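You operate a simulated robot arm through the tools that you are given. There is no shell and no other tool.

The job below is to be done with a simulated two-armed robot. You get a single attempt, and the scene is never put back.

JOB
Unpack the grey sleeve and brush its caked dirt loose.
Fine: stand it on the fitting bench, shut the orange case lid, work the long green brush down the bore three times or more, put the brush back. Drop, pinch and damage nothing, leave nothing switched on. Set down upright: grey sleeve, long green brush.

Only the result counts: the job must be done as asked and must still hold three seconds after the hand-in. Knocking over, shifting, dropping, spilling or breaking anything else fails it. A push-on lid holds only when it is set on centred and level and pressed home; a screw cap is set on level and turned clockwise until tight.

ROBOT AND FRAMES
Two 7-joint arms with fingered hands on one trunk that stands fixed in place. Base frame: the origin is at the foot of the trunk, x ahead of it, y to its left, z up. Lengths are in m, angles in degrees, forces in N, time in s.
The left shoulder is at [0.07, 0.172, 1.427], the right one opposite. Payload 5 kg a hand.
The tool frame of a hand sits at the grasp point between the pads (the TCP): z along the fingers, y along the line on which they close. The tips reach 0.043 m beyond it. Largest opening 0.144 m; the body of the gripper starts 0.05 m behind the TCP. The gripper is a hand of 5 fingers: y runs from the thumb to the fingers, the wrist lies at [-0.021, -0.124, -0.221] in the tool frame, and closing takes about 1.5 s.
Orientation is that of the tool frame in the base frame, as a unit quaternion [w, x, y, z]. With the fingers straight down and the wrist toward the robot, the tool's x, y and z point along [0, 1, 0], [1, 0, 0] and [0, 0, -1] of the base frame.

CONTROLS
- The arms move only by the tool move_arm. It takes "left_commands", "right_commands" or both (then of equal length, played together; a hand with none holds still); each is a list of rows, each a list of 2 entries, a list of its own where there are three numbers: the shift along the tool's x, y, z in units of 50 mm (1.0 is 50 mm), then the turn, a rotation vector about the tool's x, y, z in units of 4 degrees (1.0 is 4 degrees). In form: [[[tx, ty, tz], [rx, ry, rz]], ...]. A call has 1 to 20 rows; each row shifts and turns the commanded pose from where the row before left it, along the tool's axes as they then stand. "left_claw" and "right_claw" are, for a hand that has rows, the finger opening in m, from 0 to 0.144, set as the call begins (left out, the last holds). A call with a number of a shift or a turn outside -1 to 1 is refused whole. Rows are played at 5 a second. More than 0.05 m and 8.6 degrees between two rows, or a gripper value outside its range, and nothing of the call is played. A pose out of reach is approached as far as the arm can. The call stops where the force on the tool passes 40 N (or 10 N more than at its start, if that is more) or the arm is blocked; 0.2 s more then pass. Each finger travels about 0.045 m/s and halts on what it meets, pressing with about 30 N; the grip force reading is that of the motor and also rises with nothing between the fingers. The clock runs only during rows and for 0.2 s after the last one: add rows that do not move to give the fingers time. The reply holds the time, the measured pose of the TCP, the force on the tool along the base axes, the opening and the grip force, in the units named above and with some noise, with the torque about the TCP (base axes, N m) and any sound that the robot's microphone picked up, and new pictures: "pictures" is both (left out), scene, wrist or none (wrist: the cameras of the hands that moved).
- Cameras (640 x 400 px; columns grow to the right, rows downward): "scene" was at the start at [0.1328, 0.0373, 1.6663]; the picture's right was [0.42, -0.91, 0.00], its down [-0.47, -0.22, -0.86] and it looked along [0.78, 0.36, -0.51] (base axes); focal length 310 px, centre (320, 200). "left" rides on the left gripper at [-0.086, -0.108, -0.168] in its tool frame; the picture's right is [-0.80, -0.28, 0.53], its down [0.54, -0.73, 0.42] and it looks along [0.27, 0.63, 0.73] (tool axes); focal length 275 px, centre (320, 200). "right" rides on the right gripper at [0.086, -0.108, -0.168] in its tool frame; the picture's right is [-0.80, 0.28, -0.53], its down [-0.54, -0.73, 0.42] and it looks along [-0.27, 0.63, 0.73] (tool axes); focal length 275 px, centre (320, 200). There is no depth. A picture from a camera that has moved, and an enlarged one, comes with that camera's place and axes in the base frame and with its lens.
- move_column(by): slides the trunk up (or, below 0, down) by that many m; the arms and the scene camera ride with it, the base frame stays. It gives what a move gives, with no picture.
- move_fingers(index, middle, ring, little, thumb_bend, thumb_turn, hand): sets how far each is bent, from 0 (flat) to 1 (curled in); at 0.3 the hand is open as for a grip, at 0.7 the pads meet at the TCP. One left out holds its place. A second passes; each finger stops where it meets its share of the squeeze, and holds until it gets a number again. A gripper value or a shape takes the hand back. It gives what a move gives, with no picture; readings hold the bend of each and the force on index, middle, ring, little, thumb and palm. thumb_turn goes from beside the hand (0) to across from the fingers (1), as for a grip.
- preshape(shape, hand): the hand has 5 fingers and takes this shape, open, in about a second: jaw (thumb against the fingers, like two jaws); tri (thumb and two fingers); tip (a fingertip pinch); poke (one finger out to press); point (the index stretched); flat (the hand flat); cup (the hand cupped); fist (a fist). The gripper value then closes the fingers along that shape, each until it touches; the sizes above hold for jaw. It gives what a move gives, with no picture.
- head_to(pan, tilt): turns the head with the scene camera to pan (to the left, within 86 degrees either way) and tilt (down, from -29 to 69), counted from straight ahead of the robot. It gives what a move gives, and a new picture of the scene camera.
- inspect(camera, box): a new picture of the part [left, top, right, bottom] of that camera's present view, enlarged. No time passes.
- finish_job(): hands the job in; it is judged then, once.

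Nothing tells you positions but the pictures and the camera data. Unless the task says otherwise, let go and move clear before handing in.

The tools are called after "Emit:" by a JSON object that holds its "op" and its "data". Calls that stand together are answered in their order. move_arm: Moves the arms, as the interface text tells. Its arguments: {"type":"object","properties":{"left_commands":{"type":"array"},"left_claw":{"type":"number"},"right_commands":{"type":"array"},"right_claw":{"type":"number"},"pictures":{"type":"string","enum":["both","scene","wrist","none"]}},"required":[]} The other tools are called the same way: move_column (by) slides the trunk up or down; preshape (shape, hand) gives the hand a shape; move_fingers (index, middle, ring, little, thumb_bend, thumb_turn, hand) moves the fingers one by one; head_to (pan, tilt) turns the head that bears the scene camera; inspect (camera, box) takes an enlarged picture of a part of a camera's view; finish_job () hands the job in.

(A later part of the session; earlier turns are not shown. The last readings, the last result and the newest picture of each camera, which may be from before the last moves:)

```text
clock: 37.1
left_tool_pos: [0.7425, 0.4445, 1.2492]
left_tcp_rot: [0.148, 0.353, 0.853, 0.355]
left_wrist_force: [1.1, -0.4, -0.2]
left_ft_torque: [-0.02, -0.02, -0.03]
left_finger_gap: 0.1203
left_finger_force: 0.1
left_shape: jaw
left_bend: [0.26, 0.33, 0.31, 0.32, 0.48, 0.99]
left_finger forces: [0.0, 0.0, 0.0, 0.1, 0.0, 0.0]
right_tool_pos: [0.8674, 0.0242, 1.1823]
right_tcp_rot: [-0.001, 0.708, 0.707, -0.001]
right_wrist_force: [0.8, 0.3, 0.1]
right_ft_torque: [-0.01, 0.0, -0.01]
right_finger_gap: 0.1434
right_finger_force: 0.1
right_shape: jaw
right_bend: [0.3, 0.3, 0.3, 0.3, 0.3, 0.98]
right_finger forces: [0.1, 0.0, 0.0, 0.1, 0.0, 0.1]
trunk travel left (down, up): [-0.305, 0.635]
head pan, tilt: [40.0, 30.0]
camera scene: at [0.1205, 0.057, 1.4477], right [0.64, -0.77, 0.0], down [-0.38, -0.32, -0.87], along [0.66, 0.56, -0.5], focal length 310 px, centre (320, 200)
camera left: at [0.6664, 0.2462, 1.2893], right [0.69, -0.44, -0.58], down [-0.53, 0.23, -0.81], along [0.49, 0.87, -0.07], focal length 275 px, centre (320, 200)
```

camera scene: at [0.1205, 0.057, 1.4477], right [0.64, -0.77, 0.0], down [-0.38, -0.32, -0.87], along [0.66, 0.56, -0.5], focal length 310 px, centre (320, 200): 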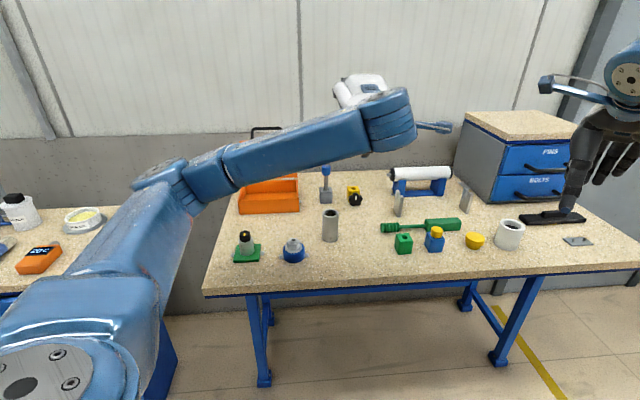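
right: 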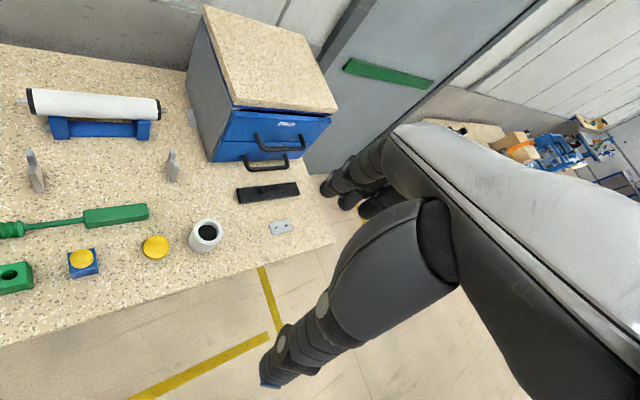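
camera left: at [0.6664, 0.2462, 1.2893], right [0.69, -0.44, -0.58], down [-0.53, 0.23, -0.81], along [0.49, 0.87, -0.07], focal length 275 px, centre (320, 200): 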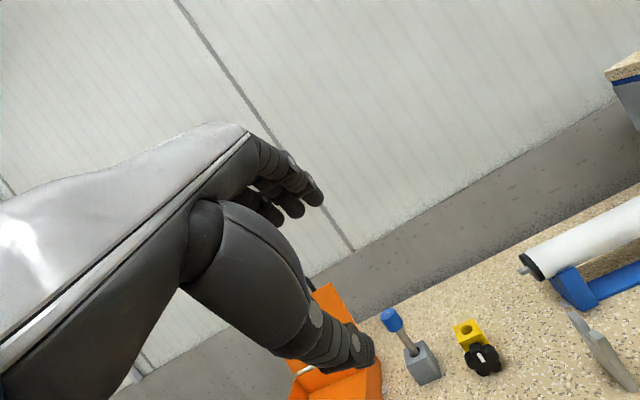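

Tilt is 45°. Now I move the hand to a pre-grasp in front of and above the handle bar.

Emit:
{"op": "move_arm", "data": {"left_commands": [[[0.6475, 0.43, 0.479], [0, 0, 0]], [[0.6475, 0.43, 0.479], [0, 0, 0]], [[0.6475, 0.43, 0.479], [0, 0, 0]], [[0.6475, 0.43, 0.479], [0, 0, 0]], [[0.6475, 0.43, 0.479], [0, 0, 0]], [[0.6475, 0.43, 0.479], [0, 0, 0]], [[0.6475, 0.43, 0.479], [0, 0, 0]], [[0.6475, 0.43, 0.479], [0, 0, 0]], [[0, 0, 0], [0, 0, 0]]]}}

Emit:
{"op": "inspect", "data": {"camera": "left", "box": [220, 120, 476, 380]}}

Emit:
{"op": "inspect", "data": {"camera": "scene", "box": [200, 80, 360, 230]}}

```text
clock: 39.1
left_tool_pos: [0.742, 0.8094, 1.239]
left_tcp_rot: [0.149, 0.353, 0.853, 0.355]
left_wrist_force: [-0.5, 0.0, 0.3]
left_ft_torque: [0.02, -0.01, 0.0]
left_finger_gap: 0.1204
left_finger_force: 0.1
left_shape: jaw
left_bend: [0.26, 0.33, 0.31, 0.32, 0.48, 0.99]
left_finger forces: [0.1, 0.0, 0.0, 0.1, 0.1, 0.1]
right_tool_pos: [0.8664, 0.0235, 1.182]
right_tcp_rot: [0.0, 0.707, 0.707, 0.001]
right_wrist_force: [0.5, -0.3, -1.0]
right_ft_torque: [0.05, 0.03, 0.01]
right_finger_gap: 0.1437
right_finger_force: 0.0
right_shape: jaw
right_bend: [0.3, 0.3, 0.3, 0.3, 0.3, 0.98]
right_finger forces: [0.0, 0.1, 0.0, 0.0, 0.0, 0.1]
trunk travel left (down, up): [-0.305, 0.635]
head pan, tilt: [40.0, 30.0]
camera scene: at [0.1205, 0.0564, 1.4478], right [0.64, -0.77, 0.0], down [-0.38, -0.32, -0.87], along [0.66, 0.56, -0.5], focal length 310 px, centre (320, 200)
camera left: at [0.6649, 0.6106, 1.2795], right [0.69, -0.44, -0.58], down [-0.53, 0.23, -0.81], along [0.49, 0.87, -0.07], focal length 275 px, centre (320, 200)
```

scene: 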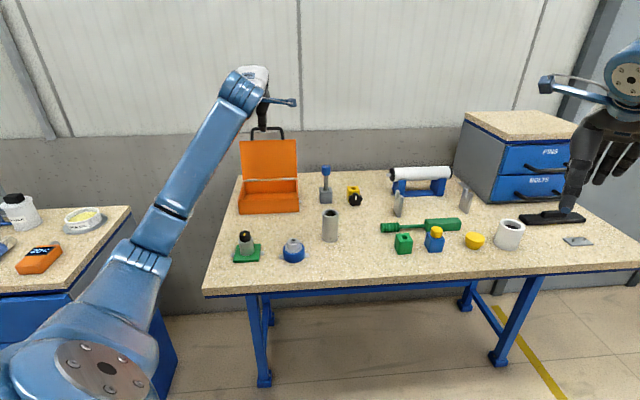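
left: 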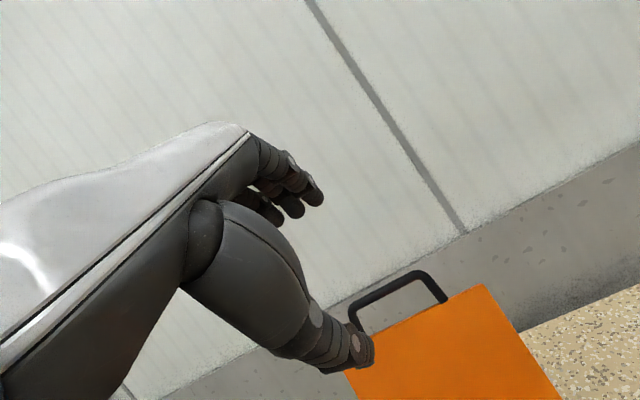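

```text
1.54 times, centred on (348, 250) of left
camera zoom: at [0.6649, 0.6106, 1.2795], right [0.69, -0.44, -0.58], down [-0.53, 0.23, -0.81], along [0.49, 0.87, -0.07], focal length 424 px, centre (277, 123)
```

zoom: 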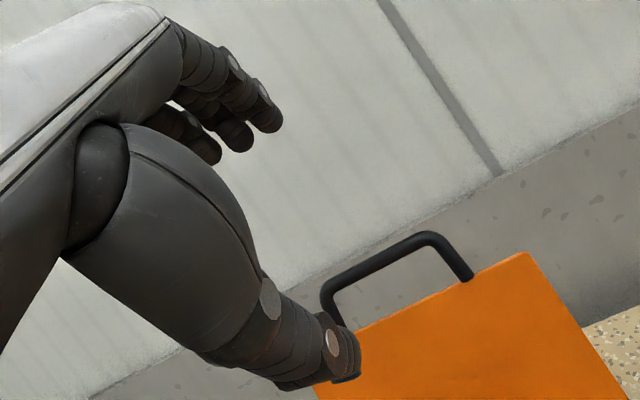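

```text
2.67 times, centred on (280, 155) of scene
camera zoom: at [0.1205, 0.0564, 1.4478], right [0.64, -0.77, 0.0], down [-0.38, -0.32, -0.87], along [0.66, 0.56, -0.5], focal length 826 px, centre (427, 320)
```

zoom: 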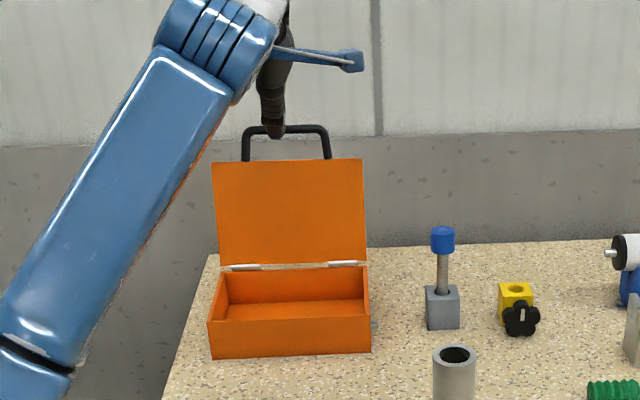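

Bar is at D≈1.218, z≈1.12; the hand is centred on it. I advance along the fingers so the bar lies between fingers (above/behind) and thumb (below/front).

Emit:
{"op": "move_arm", "data": {"left_commands": [[[0, 0, 0.6], [0, 0, 0]], [[0, 0, 0.6], [0, 0, 0]], [[0, 0, 0.5], [0, 0, 0]], [[0, 0, 0.3], [0, 0, 0]], [[0, 0, 0.2], [0, 0, 0]], [[0, 0, 0], [0, 0, 0]]]}}

Emit:
{"op": "inspect", "data": {"camera": "left", "box": [220, 120, 476, 380]}}

Emit:
{"op": "inspect", "data": {"camera": "scene", "box": [200, 80, 360, 230]}}

```text
clock: 40.5
left_tool_pos: [0.7965, 0.8644, 1.1573]
left_tcp_rot: [0.149, 0.353, 0.853, 0.354]
left_wrist_force: [0.6, -0.1, 0.7]
left_ft_torque: [0.0, 0.01, 0.03]
left_finger_gap: 0.1201
left_finger_force: 0.1
left_shape: jaw
left_bend: [0.26, 0.33, 0.31, 0.32, 0.48, 0.99]
left_finger forces: [0.0, 0.1, 0.0, 0.1, 0.1, 0.1]
right_tool_pos: [0.8678, 0.0258, 1.183]
right_tcp_rot: [0.0, 0.707, 0.707, 0.0]
right_wrist_force: [0.7, -0.9, -1.3]
right_ft_torque: [-0.02, 0.01, 0.01]
right_finger_gap: 0.1439
right_finger_force: 0.0
right_shape: jaw
right_bend: [0.3, 0.3, 0.3, 0.3, 0.3, 0.98]
right_finger forces: [0.0, 0.0, 0.0, 0.0, 0.1, 0.0]
trunk travel left (down, up): [-0.305, 0.635]
head pan, tilt: [40.0, 30.0]
camera scene: at [0.1204, 0.0571, 1.4477], right [0.64, -0.77, 0.0], down [-0.38, -0.32, -0.87], along [0.66, 0.56, -0.5], focal length 310 px, centre (320, 200)
camera left: at [0.7199, 0.6666, 1.1988], right [0.69, -0.44, -0.57], down [-0.53, 0.23, -0.81], along [0.49, 0.87, -0.07], focal length 275 px, centre (320, 200)
```

scene: 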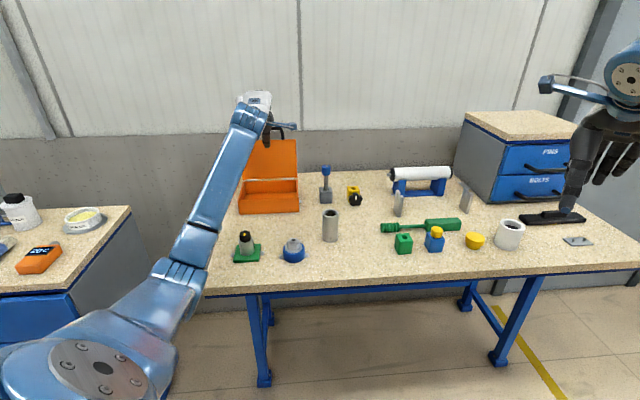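
left: 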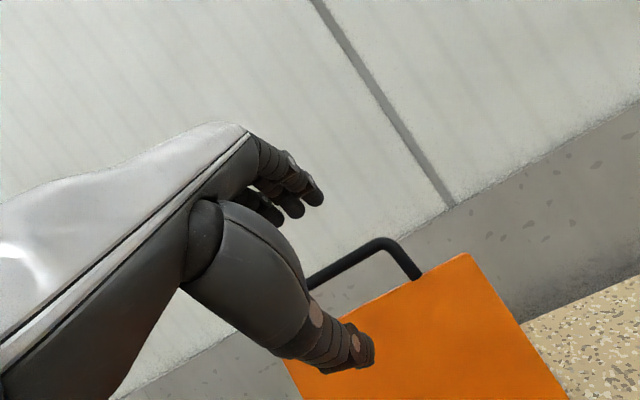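

```text
1.54 times, centred on (348, 250) of left
camera zoom: at [0.7199, 0.6666, 1.1988], right [0.69, -0.44, -0.57], down [-0.53, 0.23, -0.81], along [0.49, 0.87, -0.07], focal length 424 px, centre (277, 123)
```

zoom: 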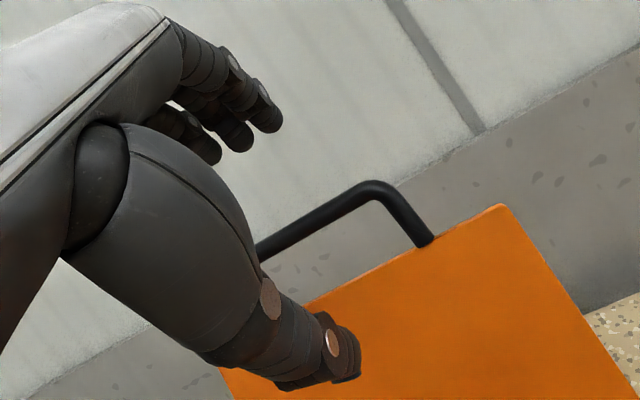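

```text
2.67 times, centred on (280, 155) of scene
camera zoom: at [0.1204, 0.0571, 1.4477], right [0.64, -0.77, 0.0], down [-0.38, -0.32, -0.87], along [0.66, 0.56, -0.5], focal length 826 px, centre (427, 320)
```

zoom: 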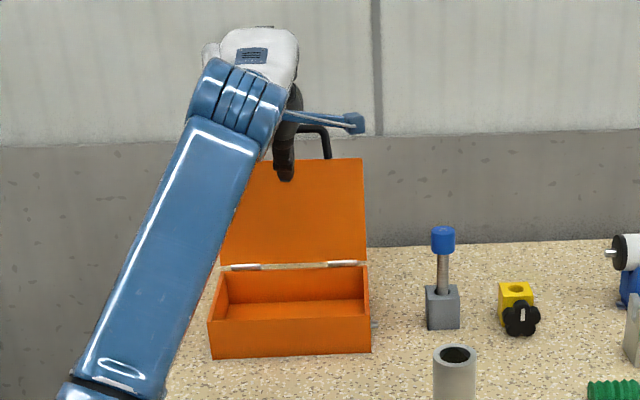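

No contact so far and the bar lies right at the tips. I advance 12 mm more, then close gently.

Emit:
{"op": "move_arm", "data": {"left_commands": [[[0, 0, 0.12], [0, 0, 0]], [[0, 0, 0.12], [0, 0, 0]], [[0, 0, 0], [0, 0, 0]]], "pictures": "none"}}

Emit:
{"op": "move_arm", "data": {"left_commands": [[[0, 0, 0], [0, 0, 0]], [[0, 0, 0], [0, 0, 0]], [[0, 0, 0], [0, 0, 0]], [[0, 0, 0], [0, 0, 0]], [[0, 0, 0], [0, 0, 0]], [[0, 0, 0], [0, 0, 0]]], "left_claw": 0.06}}

Emit:
{"op": "inspect", "data": {"camera": "left", "box": [220, 120, 476, 380]}}

Emit:
{"op": "inspect", "data": {"camera": "scene", "box": [200, 80, 360, 230]}}

```text
clock: 41.3
left_tool_pos: [0.8029, 0.8714, 1.1481]
left_tcp_rot: [0.149, 0.353, 0.853, 0.354]
left_wrist_force: [-0.5, -0.2, 0.6]
left_ft_torque: [0.02, 0.02, 0.02]
left_finger_gap: 0.1204
left_finger_force: 0.0
left_shape: jaw
left_bend: [0.26, 0.33, 0.31, 0.32, 0.48, 0.99]
left_finger forces: [0.0, 0.1, 0.0, 0.1, 0.0, 0.0]
right_tool_pos: [0.8662, 0.0246, 1.1813]
right_tcp_rot: [0.0, 0.707, 0.707, 0.0]
right_wrist_force: [-1.0, -0.3, 0.0]
right_ft_torque: [-0.06, -0.02, -0.02]
right_finger_gap: 0.1436
right_finger_force: 0.1
right_shape: jaw
right_bend: [0.3, 0.3, 0.3, 0.3, 0.3, 0.98]
right_finger forces: [0.0, 0.1, 0.1, 0.1, 0.0, 0.1]
trunk travel left (down, up): [-0.305, 0.635]
head pan, tilt: [40.0, 30.0]
```

```text
clock: 42.7
left_tool_pos: [0.8025, 0.8714, 1.1487]
left_tcp_rot: [0.149, 0.353, 0.853, 0.354]
left_wrist_force: [1.6, 0.1, -0.3]
left_ft_torque: [-0.03, 0.04, -0.01]
left_finger_gap: 0.0607
left_finger_force: 0.1
left_shape: jaw
left_bend: [0.74, 0.48, 0.45, 0.43, 0.72, 1.0]
left_finger forces: [0.0, 0.0, 0.0, 0.0, 0.0, 0.0]
right_tool_pos: [0.8666, 0.0244, 1.1818]
right_tcp_rot: [-0.001, 0.707, 0.707, 0.0]
right_wrist_force: [0.2, -0.5, 0.7]
right_ft_torque: [0.03, -0.01, -0.01]
right_finger_gap: 0.1435
right_finger_force: 0.1
right_shape: jaw
right_bend: [0.3, 0.3, 0.3, 0.3, 0.3, 0.98]
right_finger forces: [0.0, 0.1, 0.1, 0.0, 0.0, 0.1]
trunk travel left (down, up): [-0.305, 0.635]
head pan, tilt: [40.0, 30.0]
camera scene: at [0.1206, 0.0572, 1.4477], right [0.64, -0.77, 0.0], down [-0.38, -0.32, -0.87], along [0.66, 0.56, -0.5], focal length 310 px, centre (320, 200)
camera left: at [0.7266, 0.6728, 1.1903], right [0.69, -0.44, -0.58], down [-0.53, 0.23, -0.81], along [0.49, 0.87, -0.07], focal length 275 px, centre (320, 200)
```

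scene: 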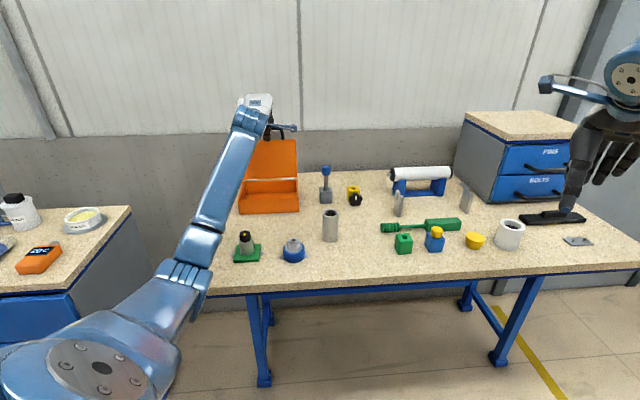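
left: 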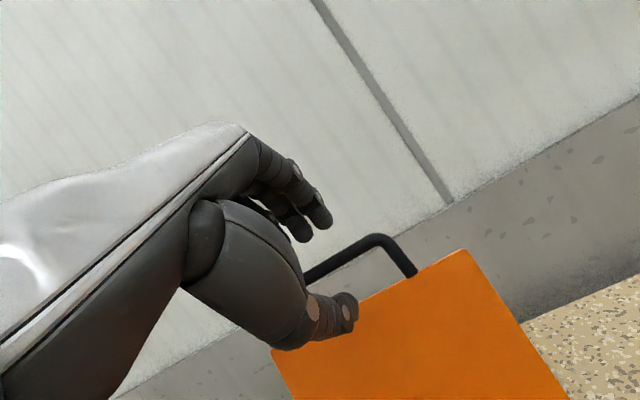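

```text
1.54 times, centred on (348, 250) of left
camera zoom: at [0.7266, 0.6728, 1.1903], right [0.69, -0.44, -0.58], down [-0.53, 0.23, -0.81], along [0.49, 0.87, -0.07], focal length 424 px, centre (277, 123)
```

zoom: 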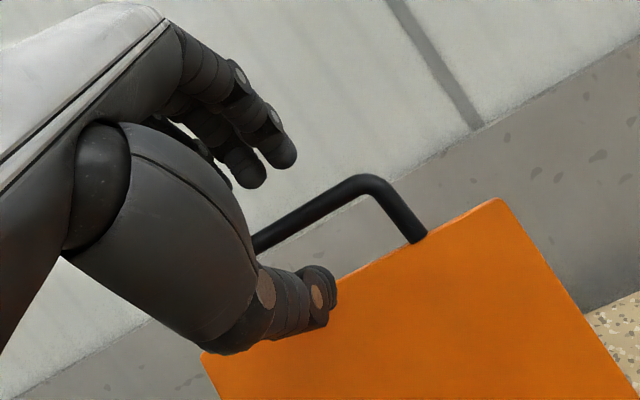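

```text
2.67 times, centred on (280, 155) of scene
camera zoom: at [0.1206, 0.0572, 1.4477], right [0.64, -0.77, 0.0], down [-0.38, -0.32, -0.87], along [0.66, 0.56, -0.5], focal length 826 px, centre (427, 320)
```

zoom: 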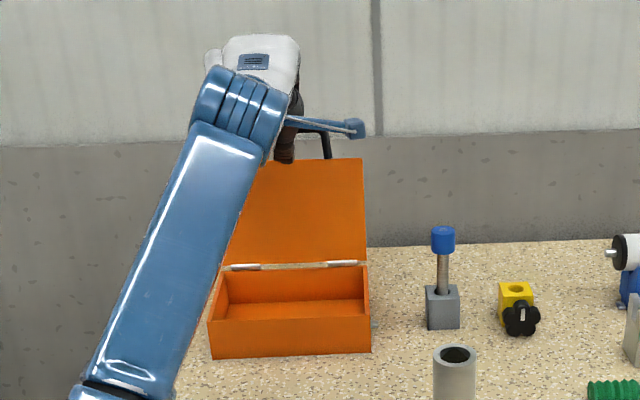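

Bar is between thumb and fingers. I close the rest of the way until it is held.

Emit:
{"op": "move_arm", "data": {"left_commands": [[[0, 0, 0], [0, 0, 0]], [[0, 0, 0], [0, 0, 0]], [[0, 0, 0], [0, 0, 0]], [[0, 0, 0], [0, 0, 0]], [[0, 0, 0], [0, 0, 0]], [[0, 0, 0], [0, 0, 0]]], "left_claw": 0.012}}

Emit:
{"op": "inspect", "data": {"camera": "left", "box": [220, 120, 476, 380]}}

Emit:
{"op": "inspect", "data": {"camera": "scene", "box": [200, 80, 360, 230]}}

```text
clock: 44.1
left_tool_pos: [0.8032, 0.8702, 1.1494]
left_tcp_rot: [0.149, 0.353, 0.853, 0.354]
left_wrist_force: [0.6, 0.4, 0.8]
left_ft_torque: [0.0, 0.0, -0.01]
left_finger_gap: 0.012
left_finger_force: 0.1
left_shape: jaw
left_bend: [0.72, 0.65, 0.64, 0.62, 0.73, 1.0]
left_finger forces: [0.0, 0.0, 0.0, 0.1, 0.0, 0.0]
right_tool_pos: [0.8675, 0.0253, 1.1818]
right_tcp_rot: [0.001, 0.707, 0.707, 0.0]
right_wrist_force: [0.5, 0.5, 0.1]
right_ft_torque: [0.01, -0.01, 0.01]
right_finger_gap: 0.1438
right_finger_force: 0.0
right_shape: jaw
right_bend: [0.3, 0.3, 0.3, 0.3, 0.3, 0.98]
right_finger forces: [0.1, 0.0, 0.1, 0.0, 0.1, 0.0]
trunk travel left (down, up): [-0.305, 0.635]
head pan, tilt: [40.0, 30.0]
camera scene: at [0.1205, 0.0572, 1.4477], right [0.64, -0.77, 0.0], down [-0.38, -0.32, -0.87], along [0.66, 0.56, -0.5], focal length 310 px, centre (320, 200)
camera left: at [0.7266, 0.6728, 1.1903], right [0.69, -0.44, -0.58], down [-0.53, 0.23, -0.81], along [0.49, 0.87, -0.07], focal length 275 px, centre (320, 200)
```

scene: 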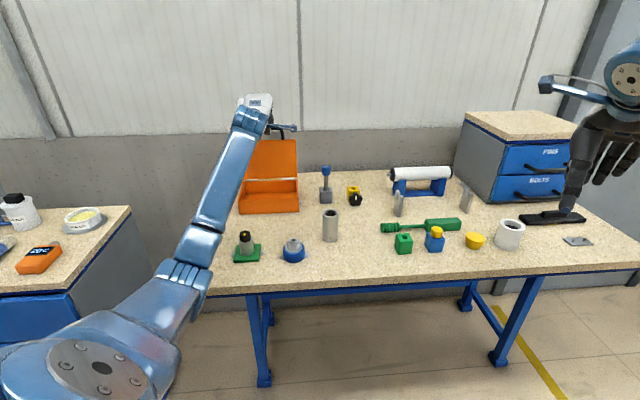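
left: 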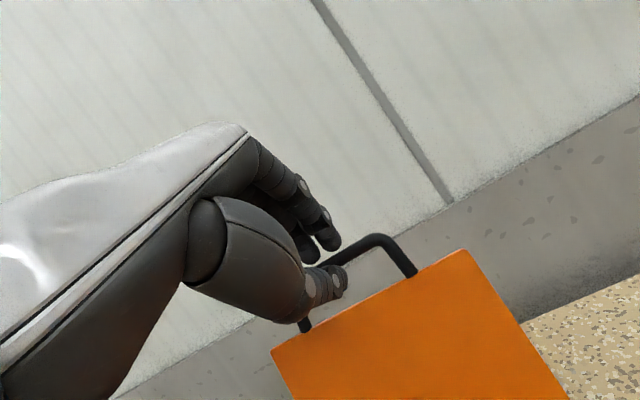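

```text
1.54 times, centred on (348, 250) of left
camera zoom: at [0.7266, 0.6728, 1.1903], right [0.69, -0.44, -0.58], down [-0.53, 0.23, -0.81], along [0.49, 0.87, -0.07], focal length 424 px, centre (277, 123)
```

zoom: 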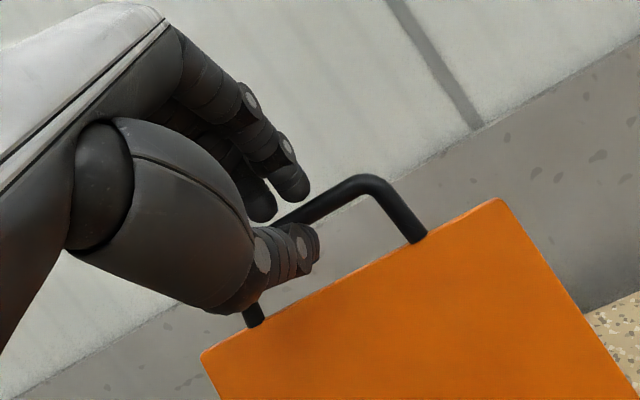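

```text
2.67 times, centred on (280, 155) of scene
camera zoom: at [0.1205, 0.0572, 1.4477], right [0.64, -0.77, 0.0], down [-0.38, -0.32, -0.87], along [0.66, 0.56, -0.5], focal length 826 px, centre (427, 320)
```

zoom: 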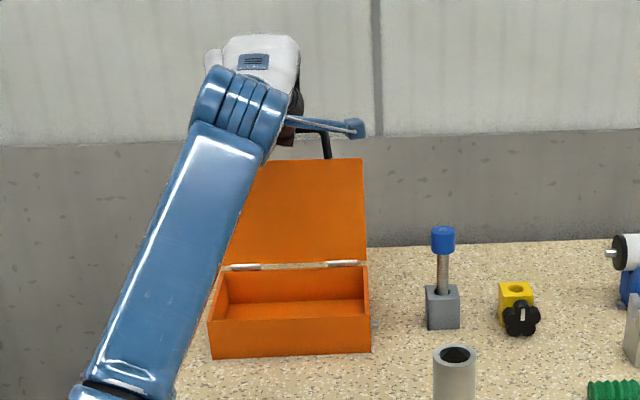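

The fingers closed just short of the bar, holding nothing. I back off, open wide, and instead hook the fingers over and behind the bar, with the thumb staying well in front of the lid.

Emit:
{"op": "move_arm", "data": {"left_commands": [[[0, 0, -0.6], [0, 0, 0]], [[0, 0, -0.6], [0, 0, 0]], [[0, 0, 0], [0, 0, 0]], [[0, 0, 0], [0, 0, 0]], [[0, 0, 0], [0, 0, 0]], [[0, 0, 0], [0, 0, 0]], [[0, 0, 0], [0, 0, 0]], [[0, 0, 0], [0, 0, 0]]], "left_claw": 0.144}}

Emit:
{"op": "inspect", "data": {"camera": "left", "box": [220, 120, 476, 380]}}

```text
clock: 45.9
left_tool_pos: [0.7715, 0.8413, 1.1918]
left_tcp_rot: [0.148, 0.352, 0.853, 0.355]
left_wrist_force: [-0.2, 0.5, -0.2]
left_ft_torque: [0.0, -0.02, 0.01]
left_finger_gap: 0.1436
left_finger_force: 0.1
left_shape: jaw
left_bend: [0.3, 0.3, 0.3, 0.3, 0.3, 0.98]
left_finger forces: [0.0, 0.1, 0.1, 0.0, 0.0, 0.1]
right_tool_pos: [0.8672, 0.025, 1.1828]
right_tcp_rot: [0.0, 0.707, 0.707, 0.0]
right_wrist_force: [1.1, -0.5, 0.3]
right_ft_torque: [-0.02, 0.02, 0.03]
right_finger_gap: 0.1436
right_finger_force: 0.0
right_shape: jaw
right_bend: [0.3, 0.3, 0.3, 0.3, 0.3, 0.98]
right_finger forces: [0.0, 0.1, 0.1, 0.0, 0.0, 0.0]
trunk travel left (down, up): [-0.305, 0.635]
head pan, tilt: [40.0, 30.0]
camera scene: at [0.1206, 0.0573, 1.4477], right [0.64, -0.77, 0.0], down [-0.38, -0.32, -0.87], along [0.66, 0.56, -0.5], focal length 310 px, centre (320, 200)
camera left: at [0.6947, 0.643, 1.2325], right [0.69, -0.44, -0.58], down [-0.53, 0.23, -0.81], along [0.49, 0.87, -0.07], focal length 275 px, centre (320, 200)
```

scene: 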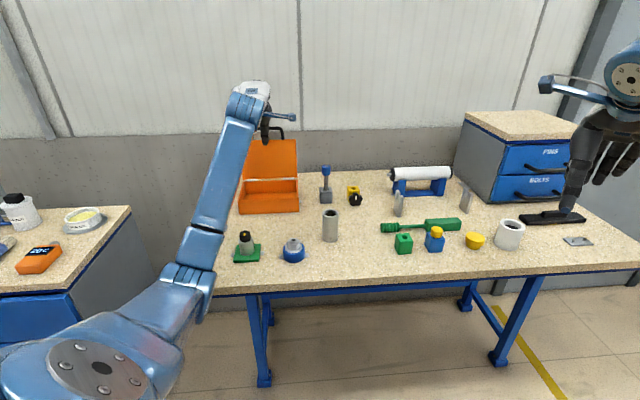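
left: 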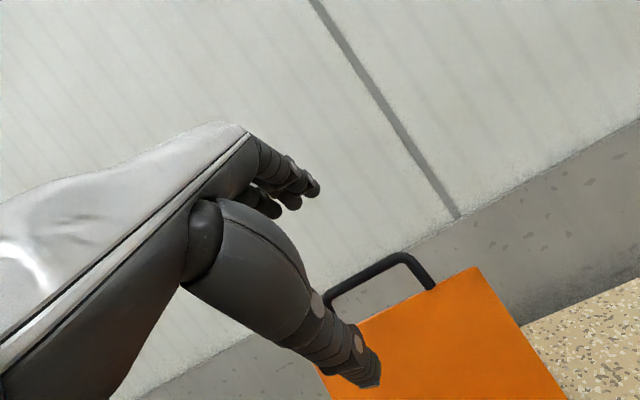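

```text
1.54 times, centred on (348, 250) of left
camera zoom: at [0.6947, 0.643, 1.2325], right [0.69, -0.44, -0.58], down [-0.53, 0.23, -0.81], along [0.49, 0.87, -0.07], focal length 424 px, centre (277, 123)
```

zoom: 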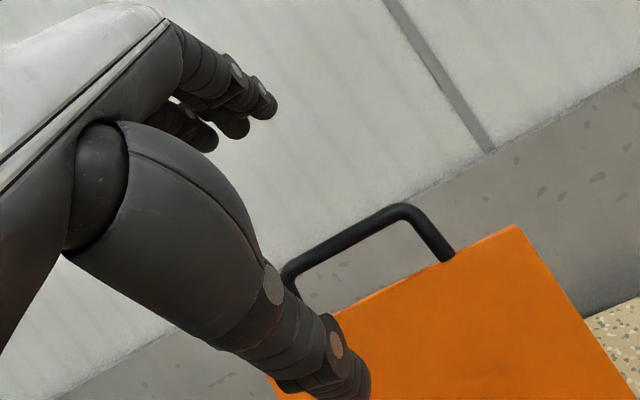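

Bar confirmed. I slide forward and down so the fingers pass over the bar and end just behind it.

Emit:
{"op": "move_arm", "data": {"left_commands": [[[0, -0.3, 0.6], [0, 0, 0]], [[0, -0.3, 0.6], [0, 0, 0]], [[0, -0.3, 0.55], [0, 0, 0]], [[0, 0, 0], [0, 0, 0]]]}}

Emit:
{"op": "inspect", "data": {"camera": "left", "box": [220, 120, 476, 380]}}

Emit:
{"op": "inspect", "data": {"camera": "scene", "box": [200, 80, 360, 230]}}

```text
clock: 46.9
left_tool_pos: [0.7933, 0.8628, 1.0984]
left_tcp_rot: [0.149, 0.353, 0.853, 0.355]
left_wrist_force: [0.5, -0.2, -0.5]
left_ft_torque: [0.03, -0.01, 0.01]
left_finger_gap: 0.1437
left_finger_force: 0.1
left_shape: jaw
left_bend: [0.3, 0.3, 0.3, 0.3, 0.3, 0.98]
left_finger forces: [0.0, 0.0, 0.0, 0.1, 0.0, 0.0]
right_tool_pos: [0.8662, 0.0242, 1.1825]
right_tcp_rot: [0.0, 0.707, 0.707, 0.0]
right_wrist_force: [-0.9, -0.2, 0.8]
right_ft_torque: [-0.02, 0.03, 0.01]
right_finger_gap: 0.144
right_finger_force: 0.0
right_shape: jaw
right_bend: [0.3, 0.3, 0.3, 0.3, 0.3, 0.98]
right_finger forces: [0.0, 0.0, 0.0, 0.0, 0.1, 0.1]
trunk travel left (down, up): [-0.305, 0.635]
head pan, tilt: [40.0, 30.0]
camera scene: at [0.1203, 0.057, 1.4478], right [0.64, -0.77, 0.0], down [-0.38, -0.32, -0.87], along [0.66, 0.56, -0.5], focal length 310 px, centre (320, 200)
camera left: at [0.7165, 0.6642, 1.1395], right [0.69, -0.44, -0.58], down [-0.53, 0.23, -0.81], along [0.49, 0.87, -0.07], focal length 275 px, centre (320, 200)
```

scene: 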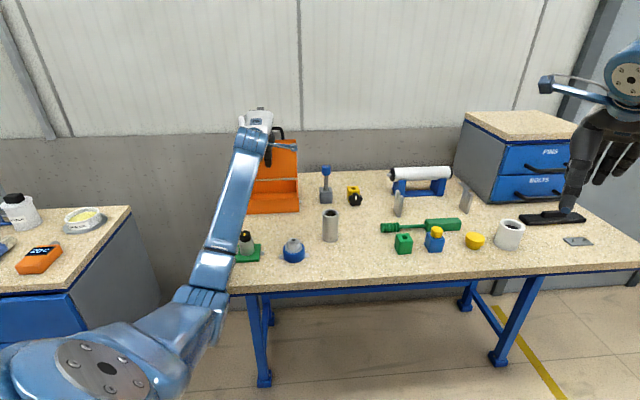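
left: 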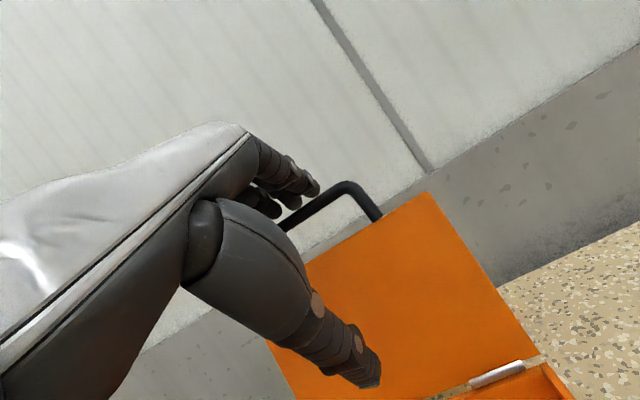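

```text
1.54 times, centred on (348, 250) of left
camera zoom: at [0.7165, 0.6642, 1.1395], right [0.69, -0.44, -0.58], down [-0.53, 0.23, -0.81], along [0.49, 0.87, -0.07], focal length 424 px, centre (277, 123)
```

zoom: 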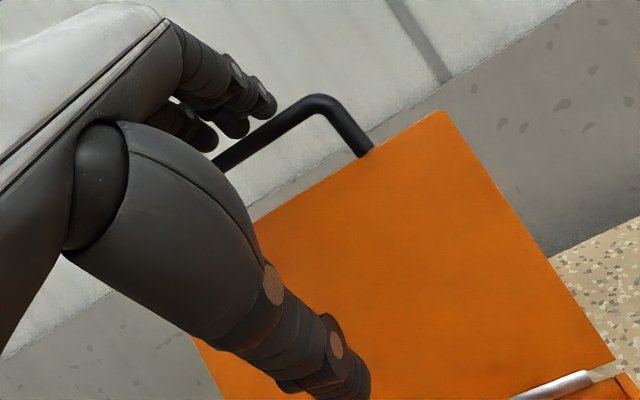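

```text
2.67 times, centred on (280, 155) of scene
camera zoom: at [0.1203, 0.057, 1.4478], right [0.64, -0.77, 0.0], down [-0.38, -0.32, -0.87], along [0.66, 0.56, -0.5], focal length 826 px, centre (427, 320)
```

zoom: 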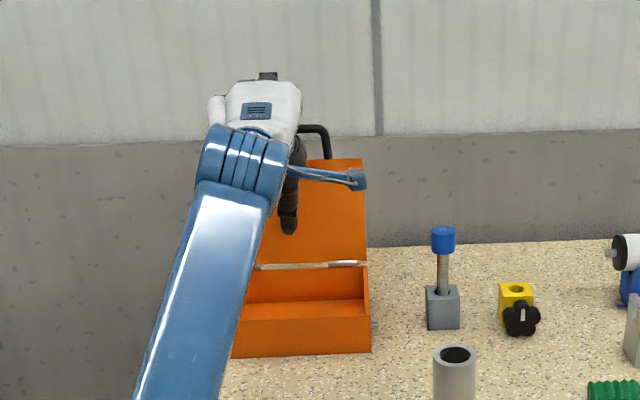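

The fingers are over the bar. I curl the four fingers to hook behind it while leaving the thumb open.

Emit:
{"op": "move_fingers", "data": {"hand": "left", "index": 0.5, "middle": 0.5, "ring": 0.5, "little": 0.5}}

Emit:
{"op": "inspect", "data": {"camera": "left", "box": [220, 120, 476, 380]}}

```text
clock: 47.9
left_tool_pos: [0.7916, 0.8614, 1.1012]
left_tcp_rot: [0.15, 0.352, 0.852, 0.357]
left_wrist_force: [2.1, 3.2, 17.9]
left_ft_torque: [0.48, -0.54, -0.05]
left_finger_gap: 0.1256
left_finger_force: 7.9
left_shape: fingers
left_bend: [0.43, 0.5, 0.48, 0.5, 0.3, 0.98]
left_finger forces: [12.8, 0.1, 2.9, 0.0, 0.0, 0.0]
right_tool_pos: [0.8656, 0.0231, 1.1834]
right_tcp_rot: [0.0, 0.707, 0.707, 0.001]
right_wrist_force: [-0.2, 0.3, -0.1]
right_ft_torque: [0.0, -0.02, -0.02]
right_finger_gap: 0.1436
right_finger_force: 0.1
right_shape: jaw
right_bend: [0.3, 0.3, 0.3, 0.3, 0.3, 0.98]
right_finger forces: [0.1, 0.0, 0.0, 0.1, 0.0, 0.1]
trunk travel left (down, up): [-0.305, 0.635]
head pan, tilt: [40.0, 30.0]
```

```text
1.54 times, centred on (348, 250) of left
camera zoom: at [0.7151, 0.6631, 1.1423], right [0.69, -0.44, -0.57], down [-0.53, 0.23, -0.82], along [0.49, 0.87, -0.07], focal length 424 px, centre (277, 123)
```

zoom: 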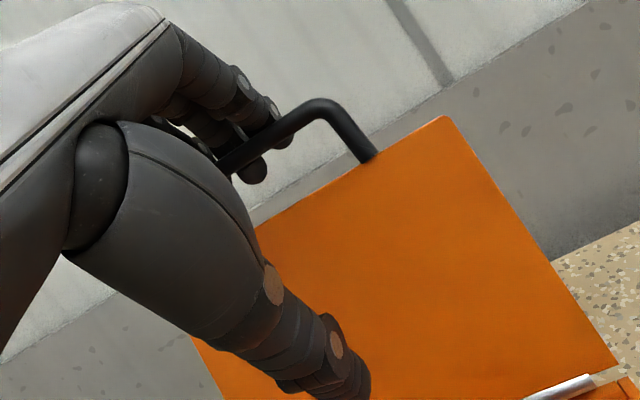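

The fingers now hook behind the bar (index resting on it). I ease up a few millimetres and pull toward me along the lid's arc.

Emit:
{"op": "move_arm", "data": {"left_commands": [[[0, 0.08, -0.08], [0, 0, 0]], [[0, -0.12, -0.2], [0, 0, 0]], [[0, -0.12, -0.2], [0, 0, 0]], [[0, -0.12, -0.2], [0, 0, 0]], [[0, 0, 0], [0, 0, 0]]]}}

Emit:
{"op": "inspect", "data": {"camera": "left", "box": [220, 120, 476, 380]}}

```text
clock: 49.1
left_tool_pos: [0.7695, 0.839, 1.1111]
left_tcp_rot: [0.149, 0.353, 0.853, 0.354]
left_wrist_force: [-0.7, 2.4, 4.6]
left_ft_torque: [0.07, -0.18, 0.05]
left_finger_gap: 0.1182
left_finger_force: 1.5
left_shape: fingers
left_bend: [0.48, 0.5, 0.5, 0.5, 0.3, 0.98]
left_finger forces: [3.9, 0.0, 0.0, 0.1, 0.1, 0.0]
right_tool_pos: [0.8666, 0.0256, 1.1828]
right_tcp_rot: [0.0, 0.707, 0.707, -0.001]
right_wrist_force: [0.7, -0.2, -0.6]
right_ft_torque: [-0.01, -0.04, 0.03]
right_finger_gap: 0.1436
right_finger_force: 0.0
right_shape: jaw
right_bend: [0.3, 0.3, 0.3, 0.3, 0.3, 0.98]
right_finger forces: [0.1, 0.0, 0.0, 0.0, 0.1, 0.1]
trunk travel left (down, up): [-0.305, 0.635]
head pan, tilt: [40.0, 30.0]
camera scene: at [0.1199, 0.057, 1.4478], right [0.64, -0.77, 0.0], down [-0.38, -0.32, -0.87], along [0.66, 0.56, -0.5], focal length 310 px, centre (320, 200)
camera left: at [0.6935, 0.6399, 1.1532], right [0.69, -0.44, -0.58], down [-0.53, 0.23, -0.81], along [0.49, 0.87, -0.07], focal length 275 px, centre (320, 200)
```

scene: 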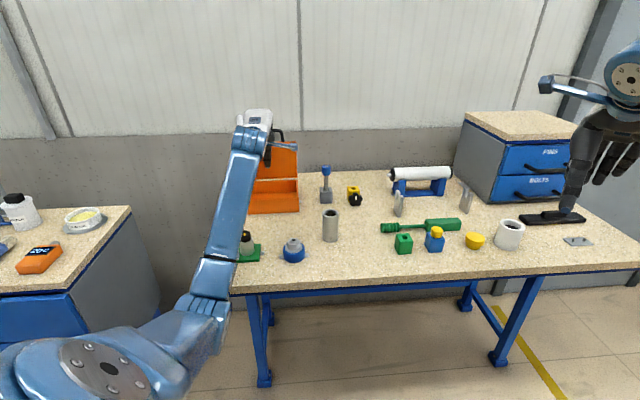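
left: 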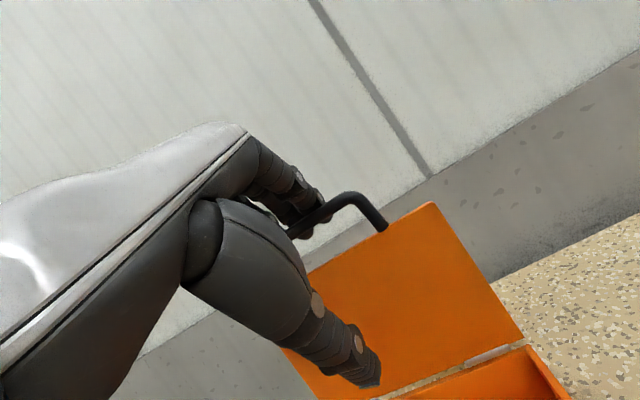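

```text
1.54 times, centred on (348, 250) of left
camera zoom: at [0.6935, 0.6399, 1.1532], right [0.69, -0.44, -0.58], down [-0.53, 0.23, -0.81], along [0.49, 0.87, -0.07], focal length 424 px, centre (277, 123)
```

zoom: 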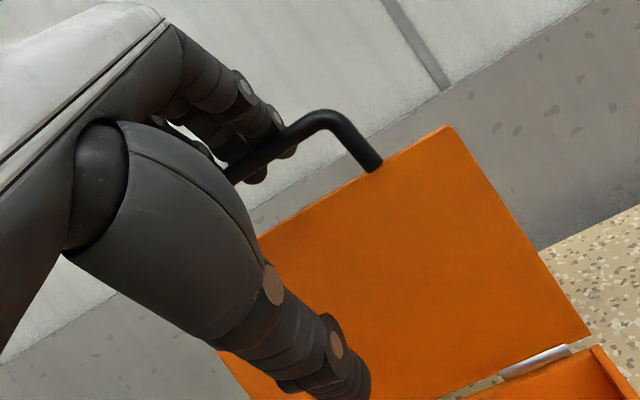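

The lid follows. I bring the thumb nearer in front of the lid to catch it once it passes vertical, then continue pulling along the arc.

Emit:
{"op": "move_fingers", "data": {"hand": "left", "thumb_bend": 0.7}}

Emit:
{"op": "move_arm", "data": {"left_commands": [[[0, -0.13, -0.16], [0, 0, 0]], [[0, -0.13, -0.16], [0, 0, 0]], [[0, -0.13, -0.15], [0, 0, 0]], [[0, 0, 0], [0, 0, 0]]]}}

Emit:
{"op": "inspect", "data": {"camera": "left", "box": [220, 120, 476, 380]}}

```text
clock: 50.1
left_tool_pos: [0.7703, 0.838, 1.1128]
left_tcp_rot: [0.148, 0.352, 0.853, 0.355]
left_wrist_force: [-0.6, 1.2, 3.4]
left_ft_torque: [0.09, -0.09, 0.0]
left_finger_gap: 0.0471
left_finger_force: 1.4
left_shape: fingers
left_bend: [0.48, 0.5, 0.5, 0.5, 0.7, 0.98]
left_finger forces: [2.8, 0.1, 0.0, 0.0, 0.0, 0.1]
right_tool_pos: [0.8661, 0.0248, 1.1826]
right_tcp_rot: [0.0, 0.708, 0.707, 0.001]
right_wrist_force: [-0.3, 0.0, -0.6]
right_ft_torque: [0.03, 0.02, 0.03]
right_finger_gap: 0.1438
right_finger_force: 0.1
right_shape: jaw
right_bend: [0.3, 0.3, 0.3, 0.3, 0.3, 0.98]
right_finger forces: [0.0, 0.0, 0.0, 0.0, 0.0, 0.1]
trunk travel left (down, up): [-0.305, 0.635]
head pan, tilt: [40.0, 30.0]
```

```text
clock: 51.1
left_tool_pos: [0.7491, 0.8151, 1.1131]
left_tcp_rot: [0.148, 0.353, 0.853, 0.355]
left_wrist_force: [-0.3, -0.2, 0.5]
left_ft_torque: [-0.02, -0.01, 0.0]
left_finger_gap: 0.0445
left_finger_force: 0.1
left_shape: fingers
left_bend: [0.5, 0.5, 0.5, 0.5, 0.7, 0.98]
left_finger forces: [0.2, 0.0, 0.0, 0.1, 0.0, 0.0]
right_tool_pos: [0.8668, 0.0248, 1.1826]
right_tcp_rot: [0.0, 0.707, 0.707, 0.0]
right_wrist_force: [0.3, -0.1, -0.4]
right_ft_torque: [0.0, 0.01, 0.0]
right_finger_gap: 0.1435
right_finger_force: 0.0
right_shape: jaw
right_bend: [0.3, 0.3, 0.3, 0.3, 0.3, 0.98]
right_finger forces: [0.1, 0.1, 0.0, 0.1, 0.0, 0.0]
trunk travel left (down, up): [-0.305, 0.635]
head pan, tilt: [40.0, 30.0]
camera scene: at [0.1206, 0.0572, 1.4477], right [0.64, -0.77, 0.0], down [-0.38, -0.32, -0.87], along [0.66, 0.56, -0.5], focal length 310 px, centre (320, 200)
camera left: at [0.6724, 0.6179, 1.1554], right [0.69, -0.44, -0.58], down [-0.53, 0.23, -0.81], along [0.49, 0.87, -0.07], focal length 275 px, centre (320, 200)
```

scene: 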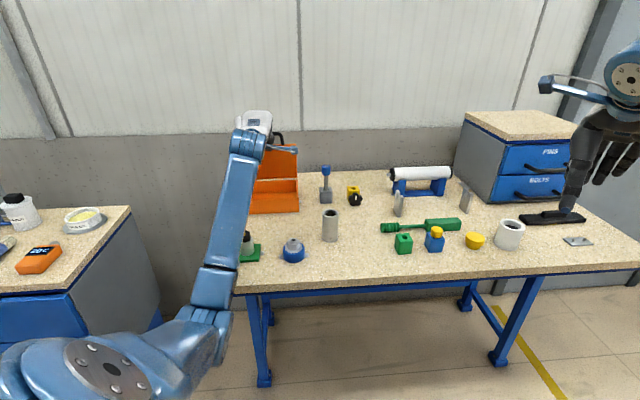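
left: 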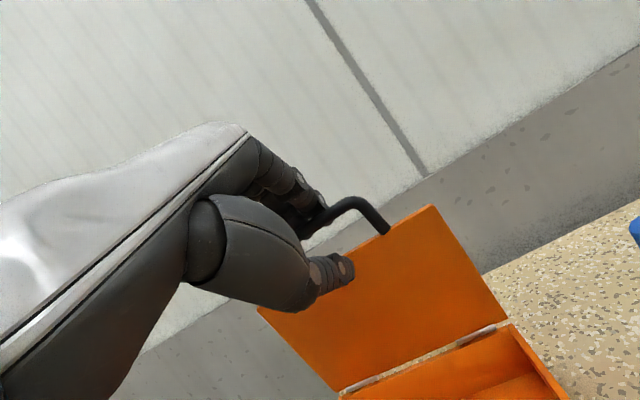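

```text
1.54 times, centred on (348, 250) of left
camera zoom: at [0.6724, 0.6179, 1.1554], right [0.69, -0.44, -0.58], down [-0.53, 0.23, -0.81], along [0.49, 0.87, -0.07], focal length 424 px, centre (277, 123)
```

zoom: 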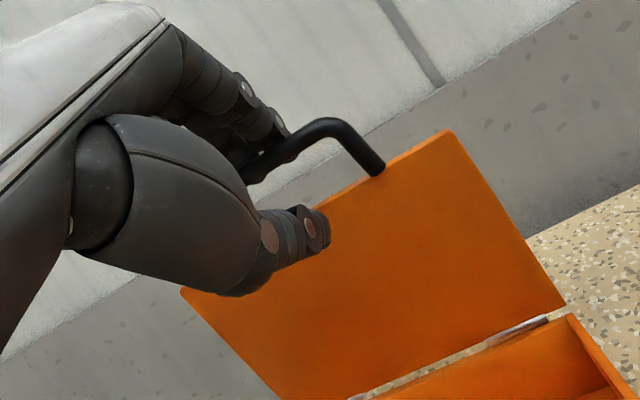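

The lid is about vertical. I curl the fingers a bit more around the bar so it is captive before going past vertical.

Emit:
{"op": "move_fingers", "data": {"hand": "left", "index": 0.62, "middle": 0.62, "ring": 0.62, "little": 0.62, "thumb_bend": 0.74}}

Emit:
{"op": "inspect", "data": {"camera": "left", "box": [220, 120, 476, 380]}}

Emit:
{"op": "inspect", "data": {"camera": "scene", "box": [200, 80, 360, 230]}}

```text
clock: 52.1
left_tool_pos: [0.7497, 0.8172, 1.1122]
left_tcp_rot: [0.149, 0.353, 0.853, 0.354]
left_wrist_force: [0.6, -0.1, 0.6]
left_ft_torque: [-0.03, 0.02, 0.01]
left_finger_gap: 0.0124
left_finger_force: 0.3
left_shape: fingers
left_bend: [0.62, 0.62, 0.62, 0.62, 0.74, 0.98]
left_finger forces: [0.3, 0.1, 0.0, 0.1, 0.1, 0.0]
right_tool_pos: [0.8655, 0.0249, 1.1824]
right_tcp_rot: [0.0, 0.707, 0.707, 0.0]
right_wrist_force: [0.8, 1.5, 0.1]
right_ft_torque: [0.04, 0.02, 0.0]
right_finger_gap: 0.1437
right_finger_force: 0.0
right_shape: jaw
right_bend: [0.3, 0.3, 0.3, 0.3, 0.3, 0.98]
right_finger forces: [0.0, 0.0, 0.1, 0.1, 0.0, 0.1]
trunk travel left (down, up): [-0.305, 0.635]
head pan, tilt: [40.0, 30.0]
```

```text
1.54 times, centred on (348, 250) of left
camera zoom: at [0.6723, 0.6181, 1.1557], right [0.69, -0.44, -0.58], down [-0.53, 0.23, -0.81], along [0.49, 0.87, -0.07], focal length 424 px, centre (277, 123)
```

zoom: 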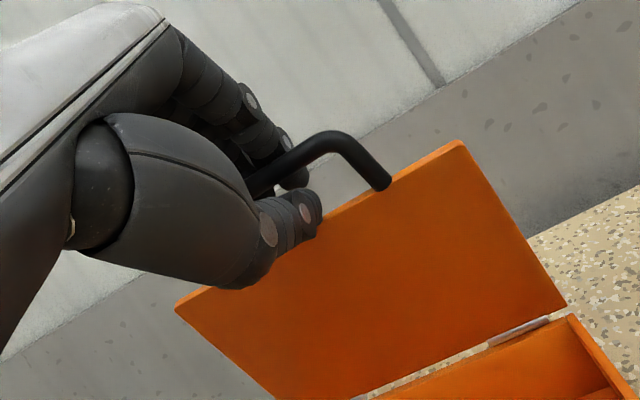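

```text
2.67 times, centred on (280, 155) of scene
camera zoom: at [0.1205, 0.0572, 1.4477], right [0.64, -0.77, 0.0], down [-0.38, -0.32, -0.87], along [0.66, 0.56, -0.5], focal length 826 px, centre (427, 320)
```

zoom: 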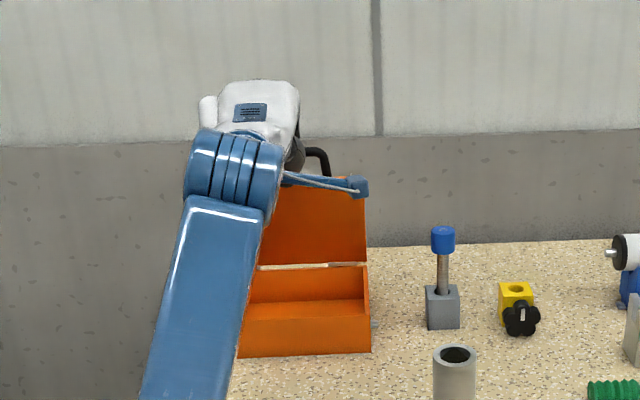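

The bar is captive and the lid stays where put. I continue along the lid's arc forward and down to about 35° past vertical.

Emit:
{"op": "move_arm", "data": {"left_commands": [[[0, -0.266, -0.186], [0, 0, 0]], [[0, -0.266, -0.186], [0, 0, 0]], [[0, -0.296, -0.138], [0, 0, 0]], [[0, -0.296, -0.138], [0, 0, 0]], [[0, -0.315, -0.085], [0, 0, 0]], [[0, -0.315, -0.085], [0, 0, 0]], [[0, 0, 0], [0, 0, 0]]]}}

Emit:
{"op": "inspect", "data": {"camera": "left", "box": [220, 120, 476, 380]}}

Emit:
{"op": "inspect", "data": {"camera": "scene", "box": [200, 80, 360, 230]}}

```text
clock: 53.7
left_tool_pos: [0.6839, 0.7512, 1.0798]
left_tcp_rot: [0.148, 0.352, 0.853, 0.355]
left_wrist_force: [2.7, 1.7, -3.8]
left_ft_torque: [-0.04, 0.01, -0.08]
left_finger_gap: 0.0155
left_finger_force: 2.5
left_shape: fingers
left_bend: [0.61, 0.62, 0.61, 0.62, 0.73, 0.97]
left_finger forces: [0.8, 0.7, 1.2, 0.0, 2.6, 0.1]
right_tool_pos: [0.8676, 0.026, 1.1809]
right_tcp_rot: [0.0, 0.707, 0.707, 0.0]
right_wrist_force: [0.2, -0.7, 0.3]
right_ft_torque: [-0.01, -0.05, 0.01]
right_finger_gap: 0.1436
right_finger_force: 0.1
right_shape: jaw
right_bend: [0.3, 0.3, 0.3, 0.3, 0.3, 0.98]
right_finger forces: [0.1, 0.0, 0.1, 0.0, 0.0, 0.1]
trunk travel left (down, up): [-0.305, 0.635]
head pan, tilt: [40.0, 30.0]
camera scene: at [0.1213, 0.0578, 1.4476], right [0.64, -0.77, 0.0], down [-0.38, -0.32, -0.87], along [0.66, 0.56, -0.5], focal length 310 px, centre (320, 200)
camera left: at [0.6075, 0.5536, 1.1216], right [0.69, -0.44, -0.58], down [-0.53, 0.23, -0.81], along [0.49, 0.87, -0.07], focal length 275 px, centre (320, 200)
```

scene: 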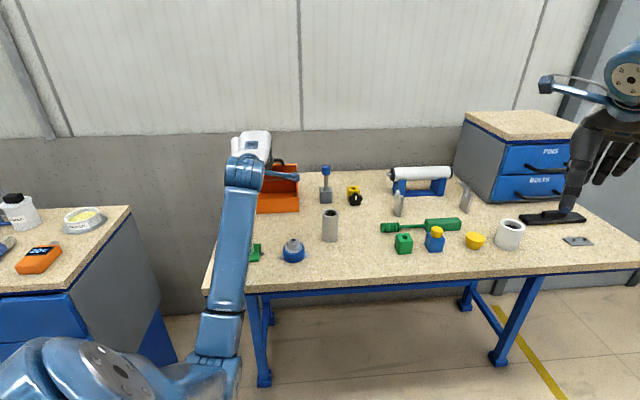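
left: 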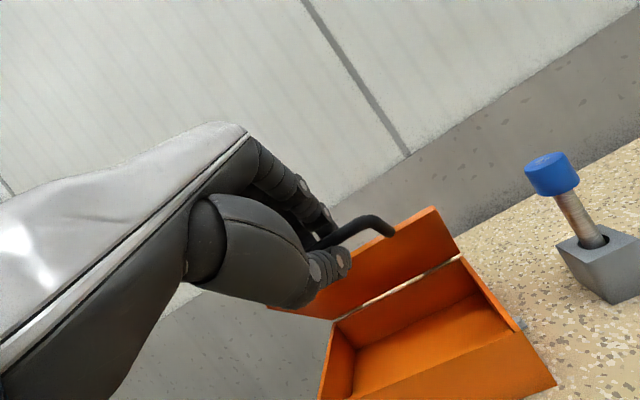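

```text
1.54 times, centred on (348, 250) of left
camera zoom: at [0.6075, 0.5536, 1.1216], right [0.69, -0.44, -0.58], down [-0.53, 0.23, -0.81], along [0.49, 0.87, -0.07], focal length 424 px, centre (277, 123)
```

zoom: 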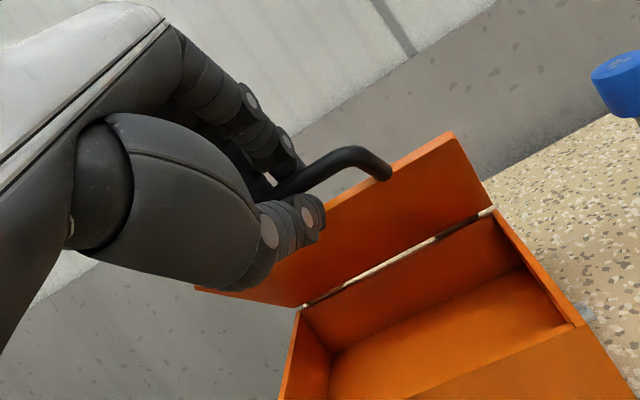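

```text
2.67 times, centred on (280, 155) of scene
camera zoom: at [0.1213, 0.0578, 1.4476], right [0.64, -0.77, 0.0], down [-0.38, -0.32, -0.87], along [0.66, 0.56, -0.5], focal length 826 px, centre (427, 320)
```

zoom: 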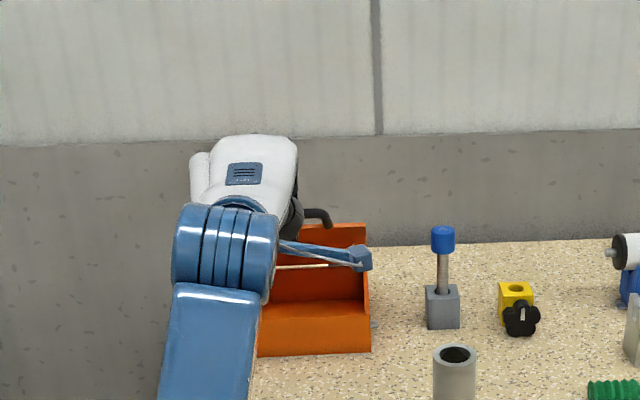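

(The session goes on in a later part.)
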